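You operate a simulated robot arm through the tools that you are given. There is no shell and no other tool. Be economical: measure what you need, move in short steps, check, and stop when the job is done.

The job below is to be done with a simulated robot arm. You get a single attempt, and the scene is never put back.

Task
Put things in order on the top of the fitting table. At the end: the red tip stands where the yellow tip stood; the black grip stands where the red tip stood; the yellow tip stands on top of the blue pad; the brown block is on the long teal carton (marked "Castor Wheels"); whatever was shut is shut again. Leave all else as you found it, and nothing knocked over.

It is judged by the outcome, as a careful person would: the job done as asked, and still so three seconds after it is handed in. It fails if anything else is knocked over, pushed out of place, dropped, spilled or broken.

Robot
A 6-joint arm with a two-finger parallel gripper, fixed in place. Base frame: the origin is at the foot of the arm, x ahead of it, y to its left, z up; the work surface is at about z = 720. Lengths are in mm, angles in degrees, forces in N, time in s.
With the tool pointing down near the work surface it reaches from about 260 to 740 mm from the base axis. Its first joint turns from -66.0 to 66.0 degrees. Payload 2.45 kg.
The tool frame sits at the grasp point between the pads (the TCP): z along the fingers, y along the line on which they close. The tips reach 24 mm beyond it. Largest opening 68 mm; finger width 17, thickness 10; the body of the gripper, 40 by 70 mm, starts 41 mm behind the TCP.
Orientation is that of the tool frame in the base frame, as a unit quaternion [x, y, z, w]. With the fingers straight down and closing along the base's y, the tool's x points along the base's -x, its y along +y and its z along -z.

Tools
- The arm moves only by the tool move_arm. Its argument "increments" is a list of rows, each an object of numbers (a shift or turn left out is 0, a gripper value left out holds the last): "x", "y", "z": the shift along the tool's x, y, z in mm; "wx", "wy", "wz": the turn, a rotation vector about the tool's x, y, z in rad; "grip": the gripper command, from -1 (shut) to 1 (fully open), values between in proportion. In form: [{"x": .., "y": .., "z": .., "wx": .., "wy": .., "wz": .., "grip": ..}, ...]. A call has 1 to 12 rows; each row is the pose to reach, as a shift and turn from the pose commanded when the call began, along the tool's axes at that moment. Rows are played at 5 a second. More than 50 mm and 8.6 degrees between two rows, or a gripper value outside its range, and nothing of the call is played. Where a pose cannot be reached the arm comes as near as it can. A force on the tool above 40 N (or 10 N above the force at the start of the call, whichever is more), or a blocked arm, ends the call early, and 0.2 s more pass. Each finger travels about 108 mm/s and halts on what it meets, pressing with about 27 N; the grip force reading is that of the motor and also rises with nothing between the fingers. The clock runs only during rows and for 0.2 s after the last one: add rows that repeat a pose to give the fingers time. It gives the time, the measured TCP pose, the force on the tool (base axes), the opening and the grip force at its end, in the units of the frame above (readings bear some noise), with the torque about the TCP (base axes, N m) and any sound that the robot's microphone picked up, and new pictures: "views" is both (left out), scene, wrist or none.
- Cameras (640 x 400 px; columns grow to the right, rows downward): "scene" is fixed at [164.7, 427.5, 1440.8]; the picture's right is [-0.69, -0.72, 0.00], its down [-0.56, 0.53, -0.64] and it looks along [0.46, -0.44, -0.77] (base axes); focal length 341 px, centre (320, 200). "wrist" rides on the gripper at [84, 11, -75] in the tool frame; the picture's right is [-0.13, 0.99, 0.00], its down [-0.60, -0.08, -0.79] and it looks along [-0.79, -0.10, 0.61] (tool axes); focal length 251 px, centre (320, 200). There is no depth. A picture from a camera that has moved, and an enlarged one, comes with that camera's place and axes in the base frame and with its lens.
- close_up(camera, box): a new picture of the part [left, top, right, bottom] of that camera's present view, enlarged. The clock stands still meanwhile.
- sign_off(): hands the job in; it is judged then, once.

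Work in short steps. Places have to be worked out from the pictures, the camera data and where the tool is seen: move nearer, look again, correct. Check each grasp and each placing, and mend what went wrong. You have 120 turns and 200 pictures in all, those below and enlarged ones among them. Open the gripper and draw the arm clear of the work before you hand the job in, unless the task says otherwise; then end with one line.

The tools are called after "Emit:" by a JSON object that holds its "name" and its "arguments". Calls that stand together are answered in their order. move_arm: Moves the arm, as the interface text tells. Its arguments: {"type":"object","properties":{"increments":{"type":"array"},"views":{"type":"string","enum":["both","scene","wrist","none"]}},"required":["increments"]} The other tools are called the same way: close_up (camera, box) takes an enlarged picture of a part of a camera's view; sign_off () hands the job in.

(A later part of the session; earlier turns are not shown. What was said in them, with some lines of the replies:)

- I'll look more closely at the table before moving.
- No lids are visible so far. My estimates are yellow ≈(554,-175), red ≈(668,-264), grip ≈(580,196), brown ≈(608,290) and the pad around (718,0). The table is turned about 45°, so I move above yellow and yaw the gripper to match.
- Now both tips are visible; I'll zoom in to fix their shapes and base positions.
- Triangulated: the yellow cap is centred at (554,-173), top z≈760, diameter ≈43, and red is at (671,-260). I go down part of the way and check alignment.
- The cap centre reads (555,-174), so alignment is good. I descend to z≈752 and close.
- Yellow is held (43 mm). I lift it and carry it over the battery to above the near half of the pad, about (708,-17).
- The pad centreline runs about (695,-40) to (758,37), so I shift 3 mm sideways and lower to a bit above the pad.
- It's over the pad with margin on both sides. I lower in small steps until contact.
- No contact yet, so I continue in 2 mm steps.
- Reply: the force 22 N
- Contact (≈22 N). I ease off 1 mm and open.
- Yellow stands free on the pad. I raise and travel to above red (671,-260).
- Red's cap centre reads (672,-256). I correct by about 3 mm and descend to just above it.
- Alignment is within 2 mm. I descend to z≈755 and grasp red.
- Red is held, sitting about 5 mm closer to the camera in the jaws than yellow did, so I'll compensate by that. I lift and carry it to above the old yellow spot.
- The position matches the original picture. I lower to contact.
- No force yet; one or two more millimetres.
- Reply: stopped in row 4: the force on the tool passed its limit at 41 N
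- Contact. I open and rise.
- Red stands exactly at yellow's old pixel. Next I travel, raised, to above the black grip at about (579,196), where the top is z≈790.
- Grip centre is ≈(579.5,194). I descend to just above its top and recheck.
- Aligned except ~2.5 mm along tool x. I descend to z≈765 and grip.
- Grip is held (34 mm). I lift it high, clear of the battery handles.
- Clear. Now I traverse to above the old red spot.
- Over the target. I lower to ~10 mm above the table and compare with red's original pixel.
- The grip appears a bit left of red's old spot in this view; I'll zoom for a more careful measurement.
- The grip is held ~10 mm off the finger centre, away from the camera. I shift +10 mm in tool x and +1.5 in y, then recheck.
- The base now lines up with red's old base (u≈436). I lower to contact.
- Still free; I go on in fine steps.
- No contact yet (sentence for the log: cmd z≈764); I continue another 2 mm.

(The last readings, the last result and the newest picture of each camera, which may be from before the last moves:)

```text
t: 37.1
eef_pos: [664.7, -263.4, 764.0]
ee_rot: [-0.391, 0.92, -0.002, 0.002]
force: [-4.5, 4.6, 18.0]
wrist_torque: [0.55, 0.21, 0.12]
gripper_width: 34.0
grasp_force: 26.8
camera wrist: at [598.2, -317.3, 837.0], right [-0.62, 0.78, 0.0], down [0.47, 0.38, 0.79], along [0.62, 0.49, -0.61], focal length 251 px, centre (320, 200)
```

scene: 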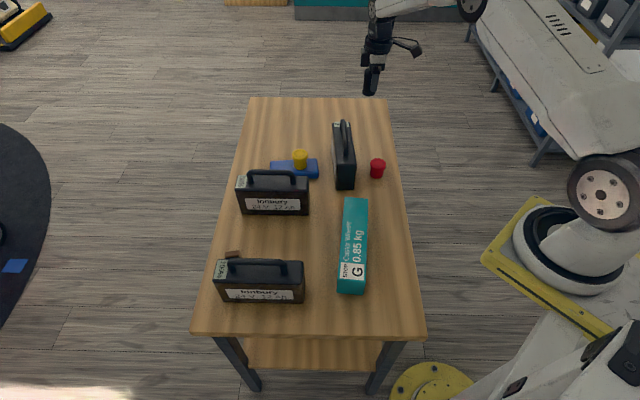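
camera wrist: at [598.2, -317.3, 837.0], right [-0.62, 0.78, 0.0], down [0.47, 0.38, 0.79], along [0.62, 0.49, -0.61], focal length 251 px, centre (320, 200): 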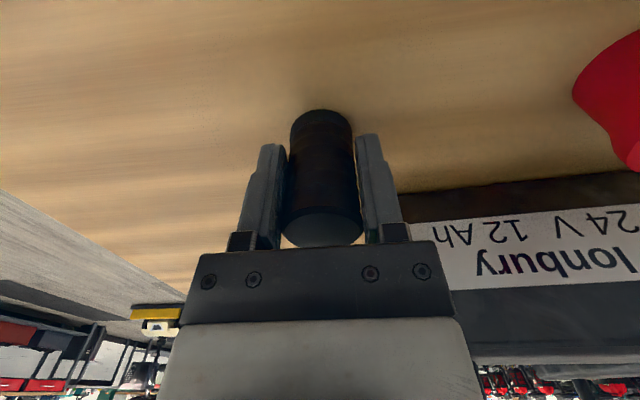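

Contact at ≈18 N. I ease off slightly, open, and rise.

Emit:
{"name": "move_arm", "arguments": {"increments": [{"z": -0.8}, {"z": -0.8, "grip": 1}, {"z": -0.8, "grip": 1}, {"z": -0.8, "grip": 1}, {"z": -40}, {"z": -80}, {"z": -120}, {"z": -165}, {"z": -165}]}}

Emit:
{"name": "close_up", "arguments": {"camera": "scene", "box": [230, 100, 430, 225]}}

Emit:
{"name": "close_up", "arguments": {"camera": "scene", "box": [190, 190, 430, 340]}}

```text
t: 39.1
eef_pos: [663.7, -265.2, 926.4]
ee_rot: [-0.391, 0.921, 0.0, 0.001]
force: [0.1, 0.8, -0.5]
wrist_torque: [-0.03, 0.02, 0.0]
gripper_width: 68.1
grasp_force: 0.1
camera wrist: at [597.0, -318.1, 999.8], right [-0.62, 0.78, 0.0], down [0.48, 0.38, 0.79], along [0.62, 0.49, -0.61], focal length 251 px, centre (320, 200)
```

scene: 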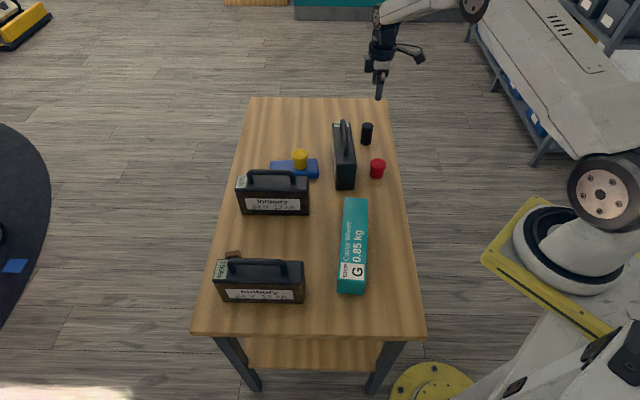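
wrist: 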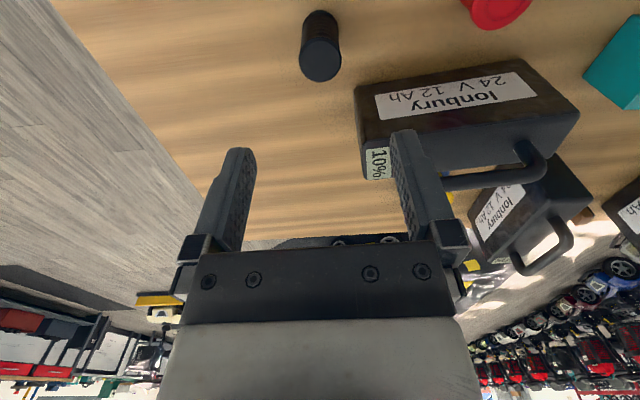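

```text
3.20 times, centred on (330, 162) of scene
camera zoom: at [164.7, 427.5, 1440.8], right [-0.69, -0.72, 0.0], down [-0.56, 0.53, -0.64], along [0.46, -0.44, -0.77], focal length 1092 px, centre (288, 320)
```

zoom: 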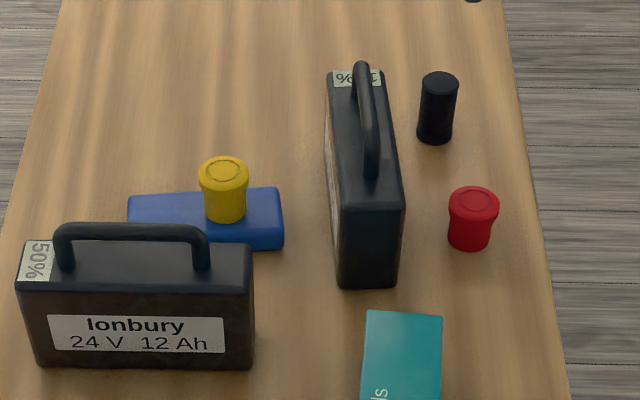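

```text
2.67 times, centred on (310, 265) of scene
camera zoom: at [164.7, 427.5, 1440.8], right [-0.69, -0.72, 0.0], down [-0.56, 0.53, -0.64], along [0.46, -0.44, -0.77], focal length 910 px, centre (347, 27)
```

zoom: 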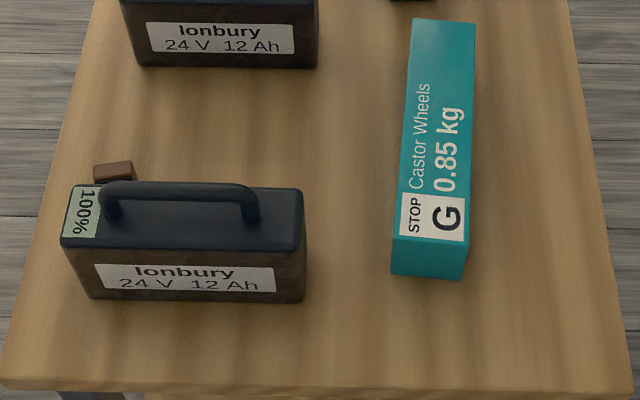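

The grip stands where red was. Now I traverse high to above the brown block at about (600,292).

Emit:
{"name": "move_arm", "arguments": {"increments": [{"x": -29.7, "y": 36.1}, {"x": -59.3, "y": 72.2}, {"x": -89, "y": 108.3}, {"x": -118.7, "y": 144.3}, {"x": -148.3, "y": 180.4}, {"x": -178, "y": 216.5}, {"x": -207.7, "y": 252.6}, {"x": -237.3, "y": 288.7}, {"x": -267, "y": 324.8}, {"x": -296.7, "y": 360.8}, {"x": -326.3, "y": 396.9}, {"x": -350, "y": 428}], "views": "wrist"}}

Emit:
{"name": "close_up", "arguments": {"camera": "wrist", "box": [220, 0, 470, 160]}}

```text
t: 41.7
eef_pos: [602.0, 287.2, 925.2]
ee_rot: [-0.391, 0.92, 0.001, 0.0]
force: [0.7, -0.4, 0.6]
wrist_torque: [-0.01, 0.01, -0.01]
gripper_width: 68.1
grasp_force: 0.0
camera wrist: at [534.3, 233.3, 999.1], right [-0.62, 0.78, 0.0], down [0.48, 0.38, 0.79], along [0.62, 0.49, -0.61], focal length 251 px, centre (320, 200)
```

wrist: 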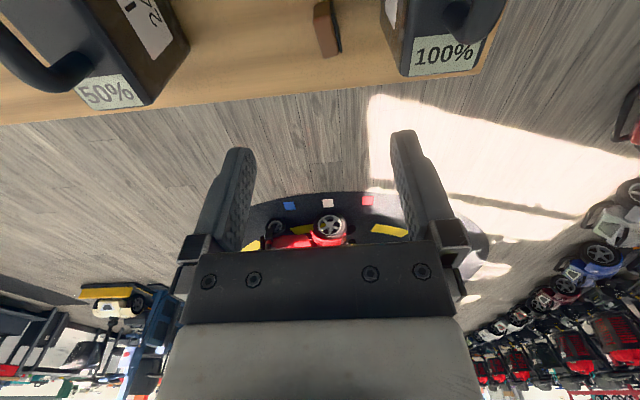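

```text
2.50 times, centred on (345, 80) of wrist
camera zoom: at [534.3, 233.3, 999.1], right [-0.62, 0.78, 0.0], down [0.48, 0.38, 0.79], along [0.62, 0.49, -0.61], focal length 629 px, centre (258, 500)
```

zoom: 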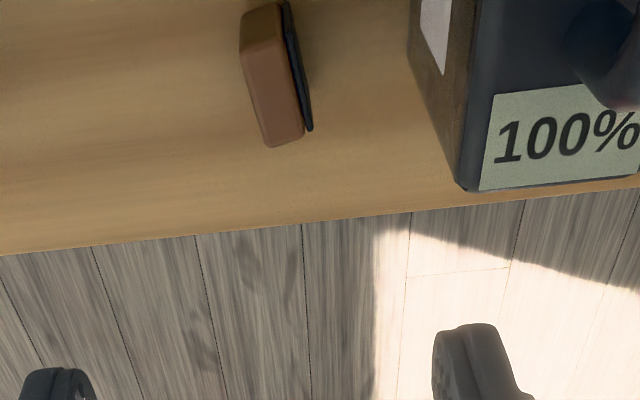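

The block is ≈(600,294), with a dark layer on one side, and roughly aligned with the jaws. I descend to z≈840 for a better view of its size and angle.

Emit:
{"name": "move_arm", "arguments": {"increments": [{"x": 10, "z": 30, "grip": 0.4}, {"x": 20, "z": 60}, {"x": 25, "z": 85}, {"x": 25, "z": 85}]}}

Emit:
{"name": "close_up", "arguments": {"camera": "wrist", "box": [220, 0, 470, 160]}}

Emit:
{"name": "close_up", "arguments": {"camera": "scene", "box": [195, 195, 315, 310]}}

```text
t: 42.7
eef_pos: [582.7, 267.1, 839.4]
ee_rot: [-0.391, 0.92, 0.001, 0.0]
force: [-0.9, -0.4, -0.1]
wrist_torque: [-0.01, -0.04, 0.0]
gripper_width: 47.6
grasp_force: 0.1
camera wrist: at [516.0, 214.0, 913.6], right [-0.62, 0.78, 0.0], down [0.48, 0.38, 0.79], along [0.62, 0.49, -0.61], focal length 251 px, centre (320, 200)
```

scene: 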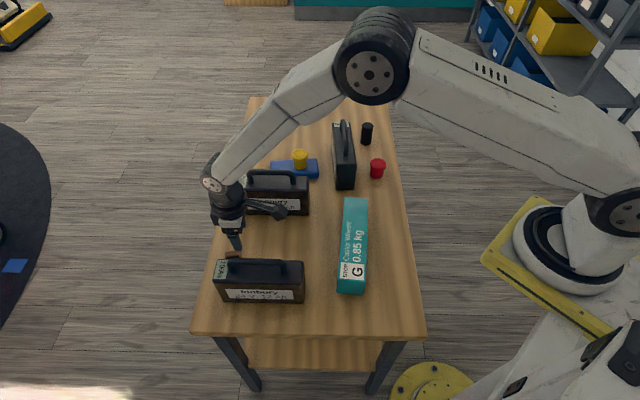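
wrist: 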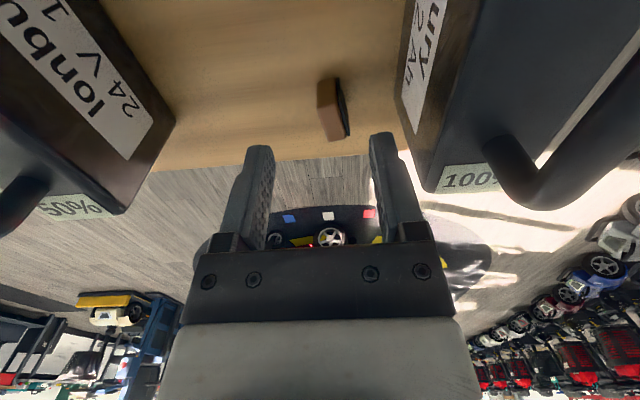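

```text
2.50 times, centred on (345, 80) of wrist
camera zoom: at [516.0, 214.0, 913.6], right [-0.62, 0.78, 0.0], down [0.48, 0.38, 0.79], along [0.62, 0.49, -0.61], focal length 629 px, centre (258, 500)
```

zoom: 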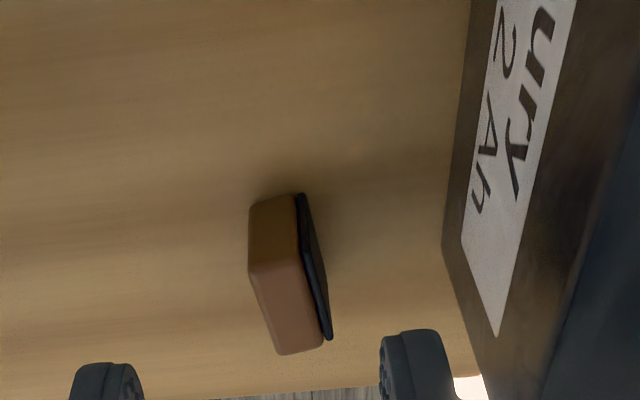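

```text
3.48 times, centred on (255, 252) of scene
camera zoom: at [164.7, 427.5, 1440.8], right [-0.69, -0.72, 0.0], down [-0.56, 0.53, -0.64], along [0.46, -0.44, -0.77], focal length 1187 px, centre (546, 17)
```

zoom: 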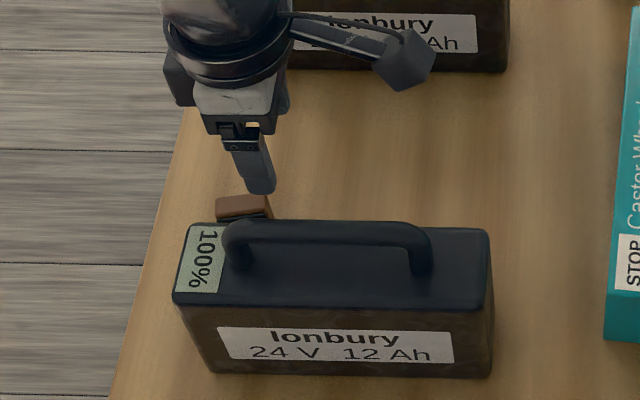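

The block is ≈18×32×32 mm, centred at about (598.5,293) and turned ≈+9° from my jaws. I align above it with tips just above its top, and check.

Emit:
{"name": "move_arm", "arguments": {"increments": [{"x": -15, "y": 3.3, "z": 0, "wz": -0.075}, {"x": -29.5, "y": 6.7, "z": 0, "wz": -0.15}, {"x": -29.5, "y": 6.7, "z": 30, "wz": -0.15}, {"x": -29.5, "y": 6.7, "z": 55, "wz": -0.15}, {"x": -29.5, "y": 6.7, "z": 55, "wz": -0.15}]}}

Emit:
{"name": "close_up", "arguments": {"camera": "wrist", "box": [220, 60, 470, 260]}}

Emit:
{"name": "close_up", "arguments": {"camera": "scene", "box": [195, 195, 315, 310]}}

```text
t: 43.9
eef_pos: [598.1, 293.9, 786.4]
ee_rot: [-0.458, 0.889, 0.0, 0.0]
force: [0.1, 0.3, -0.9]
wrist_torque: [0.02, -0.02, 0.0]
gripper_width: 47.4
grasp_force: 0.0
camera wrist: at [540.6, 230.2, 860.5], right [-0.73, 0.68, 0.0], down [0.41, 0.45, 0.79], along [0.54, 0.58, -0.61], focal length 251 px, centre (320, 200)
```

scene: 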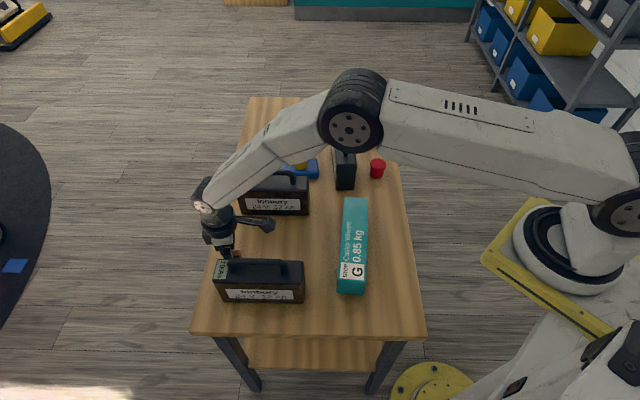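
wrist: 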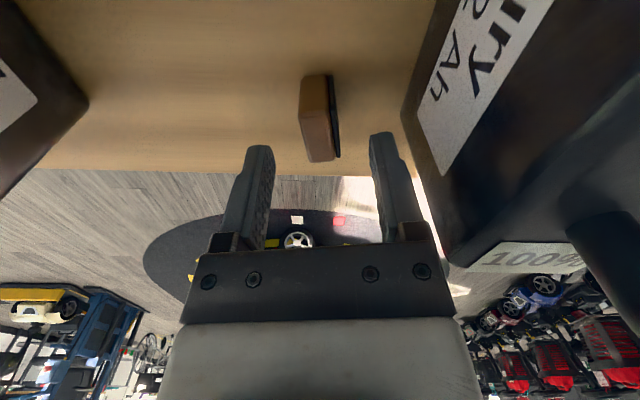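

```text
2.00 times, centred on (345, 160) of wrist
camera zoom: at [540.6, 230.2, 860.5], right [-0.73, 0.68, 0.0], down [0.41, 0.45, 0.79], along [0.54, 0.58, -0.61], focal length 503 px, centre (270, 280)
```

zoom: 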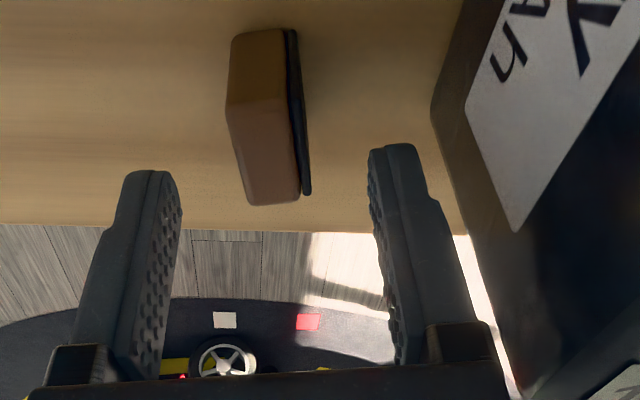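

```text
3.48 times, centred on (255, 252) of scene
camera zoom: at [164.7, 427.5, 1440.8], right [-0.69, -0.72, 0.0], down [-0.56, 0.53, -0.64], along [0.46, -0.44, -0.77], focal length 1187 px, centre (546, 17)
```

zoom: 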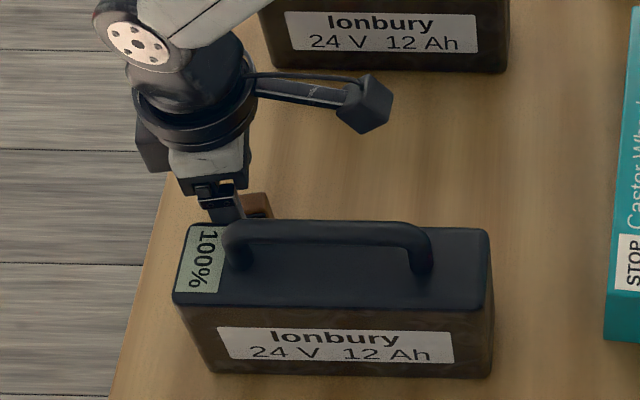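

The wrist view puts the block centred under the TCP, but the scene view hints at an offset. I'll zoom the scene view to settle it.

Emit:
{"name": "close_up", "arguments": {"camera": "scene", "box": [200, 220, 280, 270]}}

```text
8.00 times, centred on (240, 245) of scene
camera zoom: at [164.7, 427.5, 1440.8], right [-0.69, -0.72, 0.0], down [-0.56, 0.53, -0.64], along [0.46, -0.44, -0.77], focal length 2730 px, centre (960, -160)
```

zoom: 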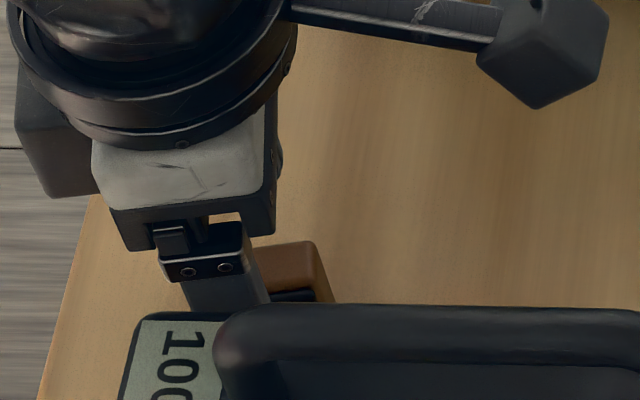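

Taking perspective into account the offset is only a couple of mm. I descend to z≈749 and close on the block.

Emit:
{"name": "move_arm", "arguments": {"increments": [{"x": 2, "z": 18}, {"x": 2, "z": 36}, {"x": 2, "z": 36}, {"x": 2, "z": 36, "grip": -1}, {"x": 2, "z": 36, "grip": -1}, {"x": 2, "z": 36, "grip": -1}]}}

Emit:
{"name": "close_up", "arguments": {"camera": "wrist", "box": [220, 60, 470, 260]}}

```text
t: 45.3
eef_pos: [596.1, 292.6, 751.2]
ee_rot: [-0.459, 0.889, 0.0, 0.0]
force: [0.0, 0.0, 0.6]
wrist_torque: [0.02, 0.0, -0.01]
gripper_width: 18.4
grasp_force: 26.8
camera wrist: at [538.7, 229.8, 825.0], right [-0.73, 0.68, 0.0], down [0.41, 0.45, 0.79], along [0.54, 0.58, -0.61], focal length 251 px, centre (320, 200)
```

scene: 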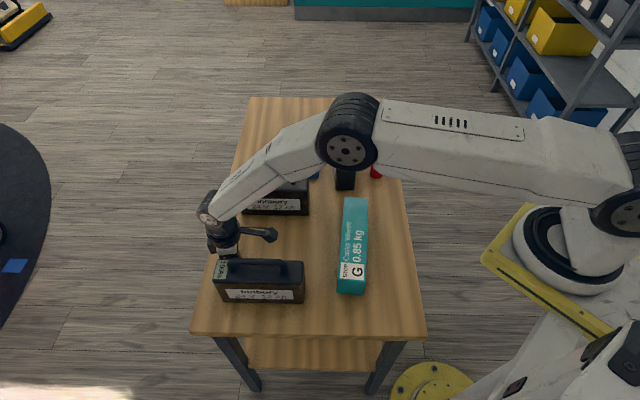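
wrist: 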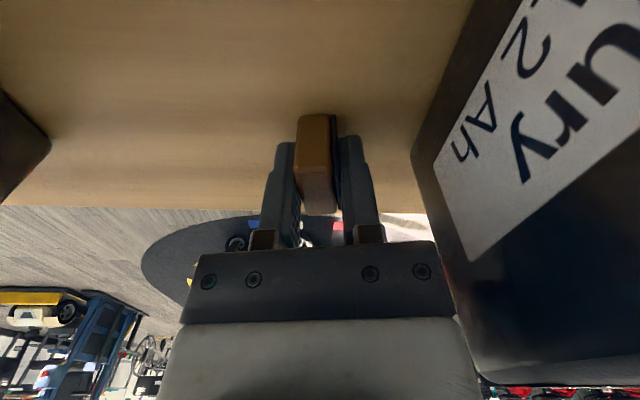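

```text
2.00 times, centred on (345, 160) of wrist
camera zoom: at [538.7, 229.8, 825.0], right [-0.73, 0.68, 0.0], down [0.41, 0.45, 0.79], along [0.54, 0.58, -0.61], focal length 503 px, centre (270, 280)
```

zoom: 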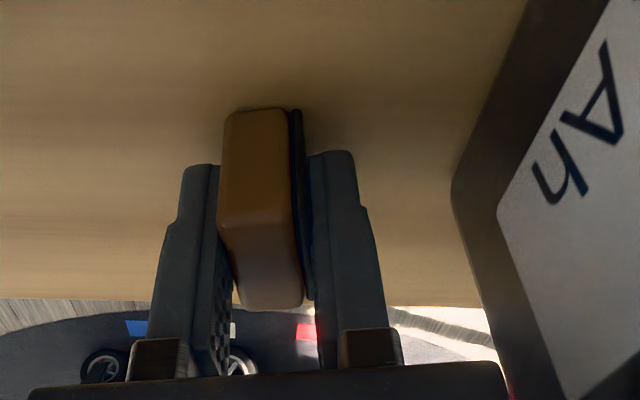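

Block is held (18.4 mm). I lift clear of the battery first.

Emit:
{"name": "move_arm", "arguments": {"increments": [{"z": -20}, {"z": -50}, {"z": -90}, {"z": -130}, {"z": -150}, {"z": -150}], "views": "none"}}

Emit:
{"name": "move_arm", "arguments": {"increments": [{"x": 40, "y": 1}, {"x": 80, "y": 2.5}, {"x": 120, "y": 4}, {"x": 160, "y": 5}, {"x": 200, "y": 6}, {"x": 240, "y": 7.5}, {"x": 280, "y": 9}, {"x": 280, "y": 9}]}}

Emit:
{"name": "close_up", "arguments": {"camera": "scene", "box": [190, 190, 430, 340]}}

```text
t: 46.7
eef_pos: [595.3, 292.6, 901.7]
ee_rot: [-0.458, 0.889, 0.0, 0.001]
force: [-0.3, 0.1, -0.4]
wrist_torque: [-0.04, 0.04, 0.03]
gripper_width: 18.4
grasp_force: 27.2
```

```text
t: 48.5
eef_pos: [427.1, 68.2, 898.4]
ee_rot: [-0.458, 0.889, 0.001, 0.0]
force: [1.0, -0.4, -0.6]
wrist_torque: [0.0, 0.05, 0.03]
gripper_width: 18.4
grasp_force: 26.5
camera wrist: at [369.7, 5.3, 971.8], right [-0.73, 0.68, 0.0], down [0.41, 0.45, 0.79], along [0.54, 0.58, -0.61], focal length 251 px, centre (320, 200)
```

scene: 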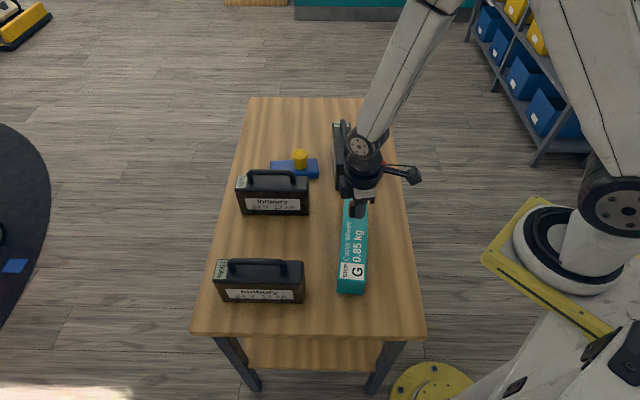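
wrist: 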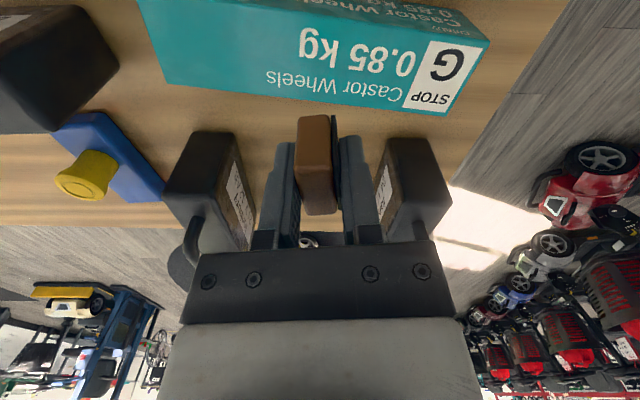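

```text
2.67 times, centred on (310, 265) of scene
camera zoom: at [164.7, 427.5, 1440.8], right [-0.69, -0.72, 0.0], down [-0.56, 0.53, -0.64], along [0.46, -0.44, -0.77], focal length 910 px, centre (347, 27)
```

zoom: 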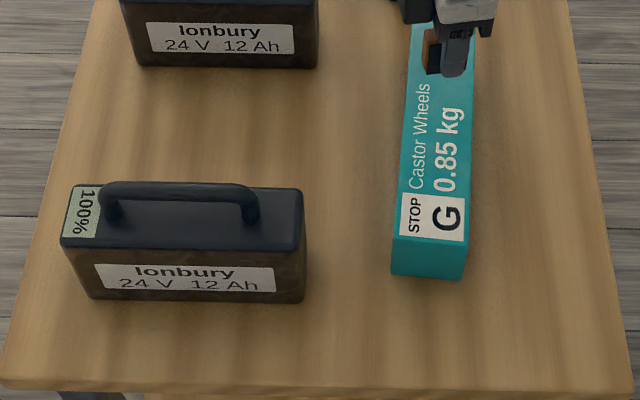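

The block hangs over the carton's middle; a 6 mm shift centres it across the width. I lower to ~10 mm above the top and look.

Emit:
{"name": "move_arm", "arguments": {"increments": [{"x": 6, "z": 30}, {"x": 6, "z": 65}, {"x": 6, "z": 65}]}}

Emit:
{"name": "close_up", "arguments": {"camera": "scene", "box": [310, 170, 406, 230]}}

```text
t: 49.3
eef_pos: [421.9, 63.1, 833.3]
ee_rot: [-0.458, 0.889, -0.001, 0.001]
force: [-0.8, 0.6, -0.4]
wrist_torque: [0.0, -0.02, -0.01]
gripper_width: 18.1
grasp_force: 26.9
camera wrist: at [364.6, 0.3, 907.4], right [-0.73, 0.68, 0.0], down [0.41, 0.45, 0.79], along [0.54, 0.58, -0.61], focal length 251 px, centre (320, 200)
```

scene: 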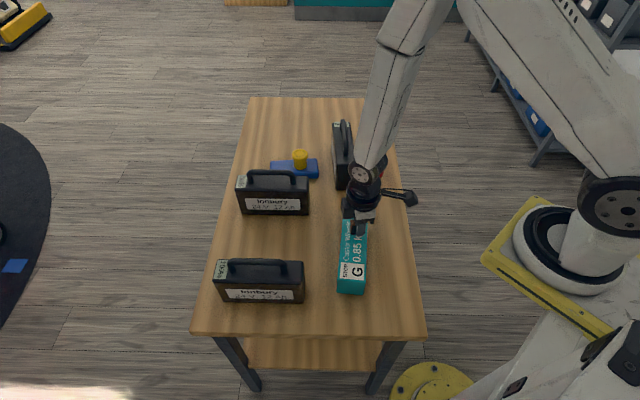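
wrist: 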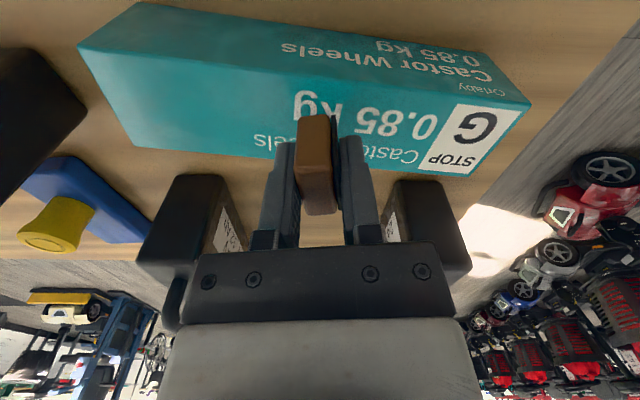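

```text
6.67 times, centred on (358, 200) of scene
camera zoom: at [164.7, 427.5, 1440.8], right [-0.69, -0.72, 0.0], down [-0.56, 0.53, -0.64], along [0.46, -0.44, -0.77], focal length 2275 px, centre (67, 200)
```

zoom: 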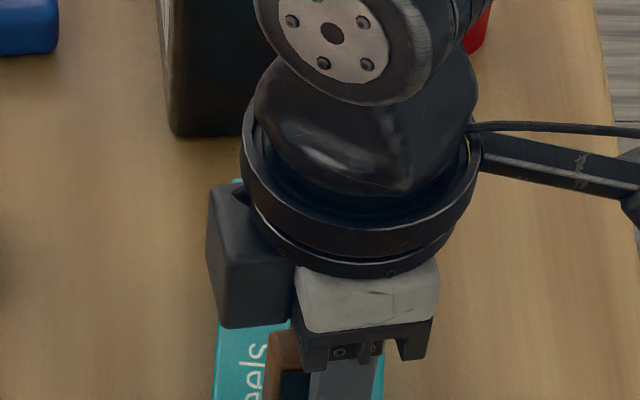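

The block is centred between the carton edges. I lower it to contact.

Emit:
{"name": "move_arm", "arguments": {"increments": [{"z": 3}, {"z": 6}, {"z": 9}, {"z": 9}], "views": "wrist"}}

```text
t: 50.3
eef_pos: [423.3, 63.7, 826.1]
ee_rot: [-0.459, 0.888, 0.0, 0.0]
force: [-0.8, -0.1, -1.0]
wrist_torque: [0.01, 0.01, 0.01]
gripper_width: 18.0
grasp_force: 26.8
camera wrist: at [364.9, 1.5, 899.4], right [-0.73, 0.68, 0.0], down [0.41, 0.45, 0.79], along [0.54, 0.58, -0.61], focal length 251 px, centre (320, 200)
```

wrist: 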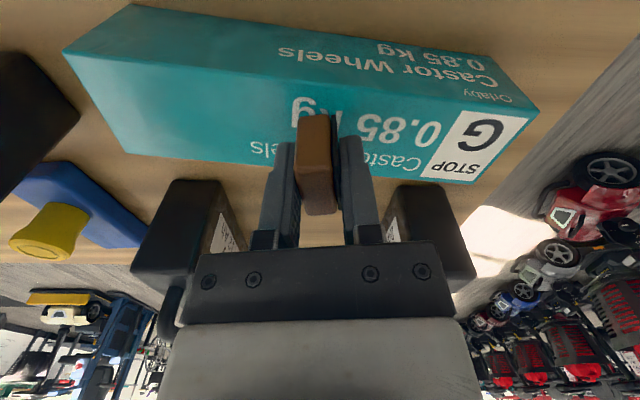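

Emit:
{"name": "move_arm", "arguments": {"increments": [{"z": 1.5}, {"z": 3}, {"z": 4.5}, {"z": 4.5}], "views": "none"}}

```text
t: 51.3
eef_pos: [422.6, 62.7, 821.1]
ee_rot: [-0.458, 0.889, -0.001, 0.0]
force: [0.3, 0.4, -0.3]
wrist_torque: [-0.04, 0.01, -0.01]
gripper_width: 18.3
grasp_force: 27.8
```

No contact yet at z≈821; I continue gently.

Emit:
{"name": "move_arm", "arguments": {"increments": [{"z": 1}, {"z": 2}, {"z": 3}, {"z": 3}], "views": "none"}}

```text
t: 52.3
eef_pos: [423.3, 61.8, 819.7]
ee_rot: [-0.459, 0.889, 0.001, 0.0]
force: [-0.3, -0.9, -0.3]
wrist_torque: [0.0, 0.02, 0.0]
gripper_width: 18.5
grasp_force: 27.0
```

Emit:
{"name": "move_arm", "arguments": {"increments": [{"z": 1}, {"z": 2}, {"z": 3}, {"z": 3}], "views": "wrist"}}

```text
t: 53.3
eef_pos: [422.9, 63.6, 817.5]
ee_rot: [-0.458, 0.889, 0.0, 0.0]
force: [-0.4, 0.1, 3.1]
wrist_torque: [0.01, 0.06, -0.02]
gripper_width: 18.2
grasp_force: 26.8
camera wrist: at [365.7, 1.0, 890.1], right [-0.73, 0.68, 0.0], down [0.41, 0.45, 0.79], along [0.54, 0.58, -0.61], focal length 251 px, centre (320, 200)
```

wrist: 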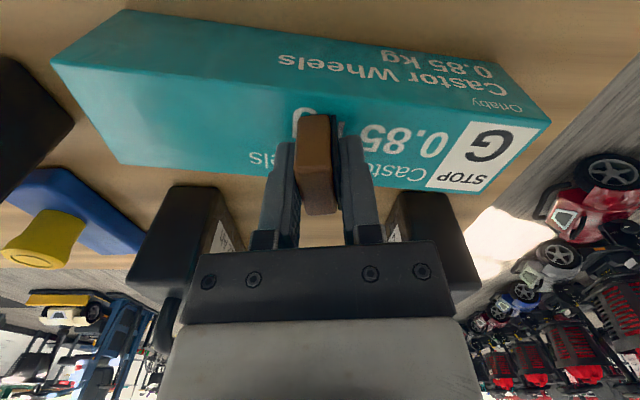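

Light contact (3 N). I probe 0.5 mm more and release slowly.

Emit:
{"name": "move_arm", "arguments": {"increments": [{"z": 0.5}, {"z": 0.5, "grip": -0.3}, {"z": 0.5, "grip": 0.1}, {"z": 0.5, "grip": 0.4}, {"z": 0.5, "grip": 0.4}], "views": "wrist"}}

```text
t: 54.5
eef_pos: [422.1, 62.7, 816.4]
ee_rot: [-0.459, 0.888, -0.001, 0.0]
force: [-0.8, 0.0, 0.3]
wrist_torque: [-0.03, 0.02, 0.05]
gripper_width: 47.6
grasp_force: 0.0
camera wrist: at [365.4, 1.0, 889.7], right [-0.73, 0.68, 0.0], down [0.41, 0.45, 0.79], along [0.54, 0.58, -0.61], focal length 251 px, centre (320, 200)
```

wrist: 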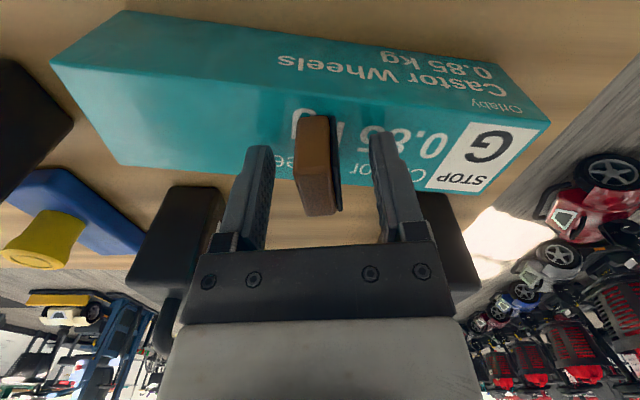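

The block stands free. I raise the arm and move it well clear toward the base side, then check everything.

Emit:
{"name": "move_arm", "arguments": {"increments": [{"z": -40}, {"z": -80}, {"z": -120}, {"z": -160}, {"x": 30, "y": 0, "z": -180}, {"x": 60, "y": -20, "z": -180, "grip": 1}, {"x": 90, "y": -40, "z": -180}, {"x": 120, "y": -50, "z": -180}, {"x": 120, "y": -50, "z": -180}]}}

Emit:
{"name": "close_up", "arguments": {"camera": "scene", "box": [180, 90, 440, 250]}}

Emit:
{"name": "close_up", "arguments": {"camera": "scene", "box": [180, 190, 440, 350]}}

```text
t: 56.5
eef_pos: [394.4, -62.5, 997.7]
ee_rot: [-0.458, 0.889, 0.001, 0.0]
force: [0.7, -0.1, 0.3]
wrist_torque: [0.0, 0.0, 0.0]
gripper_width: 68.0
grasp_force: 0.0
camera wrist: at [336.5, -125.1, 1070.9], right [-0.73, 0.68, 0.0], down [0.41, 0.45, 0.79], along [0.54, 0.58, -0.61], focal length 251 px, centre (320, 200)
```

scene: 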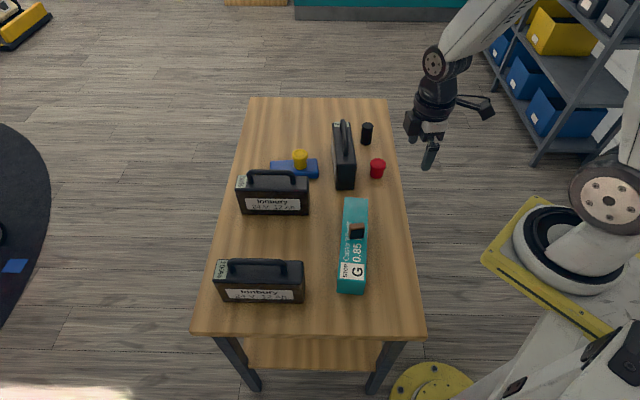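
wrist: 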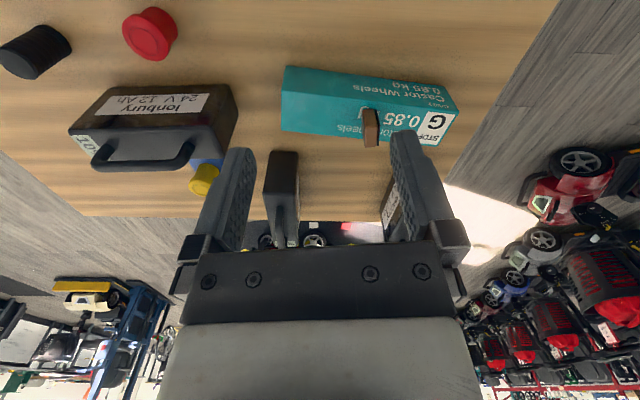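

```text
2.46 times, centred on (310, 170) of scene
camera zoom: at [164.7, 427.5, 1440.8], right [-0.69, -0.72, 0.0], down [-0.56, 0.53, -0.64], along [0.46, -0.44, -0.77], focal length 840 px, centre (345, 274)
```

zoom: 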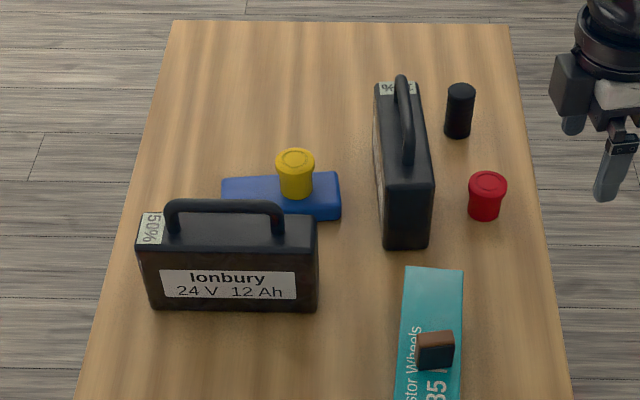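

```text
2.46 times, centred on (310, 270) of scene
camera zoom: at [164.7, 427.5, 1440.8], right [-0.69, -0.72, 0.0], down [-0.56, 0.53, -0.64], along [0.46, -0.44, -0.77], focal length 840 px, centre (345, 28)
```

zoom: 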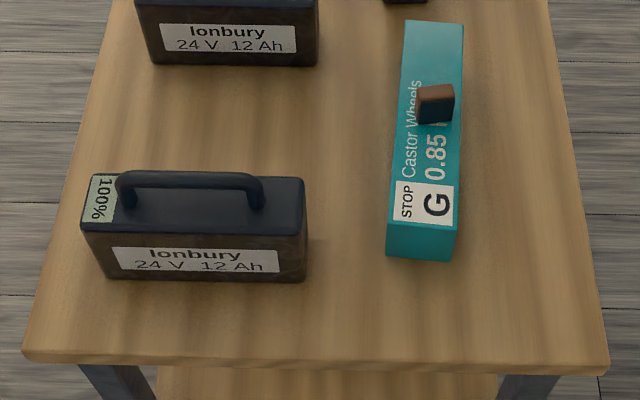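

Everything is in place, and the batteries, pad and carton are at their original pixels. The arm is clear with the gripper open, so I hand in.

Emit:
{"name": "sign_off", "arguments": {}}

```text
The job is handed in.
```

The job is done and handed in: red stands where yellow stood, the black grip where red stood, yellow is on the blue pad, and the brown block is on the "Castor Wheels" carton; I saw nothing shut or lidded, so nothing had to be closed again, and everything else is where it was.
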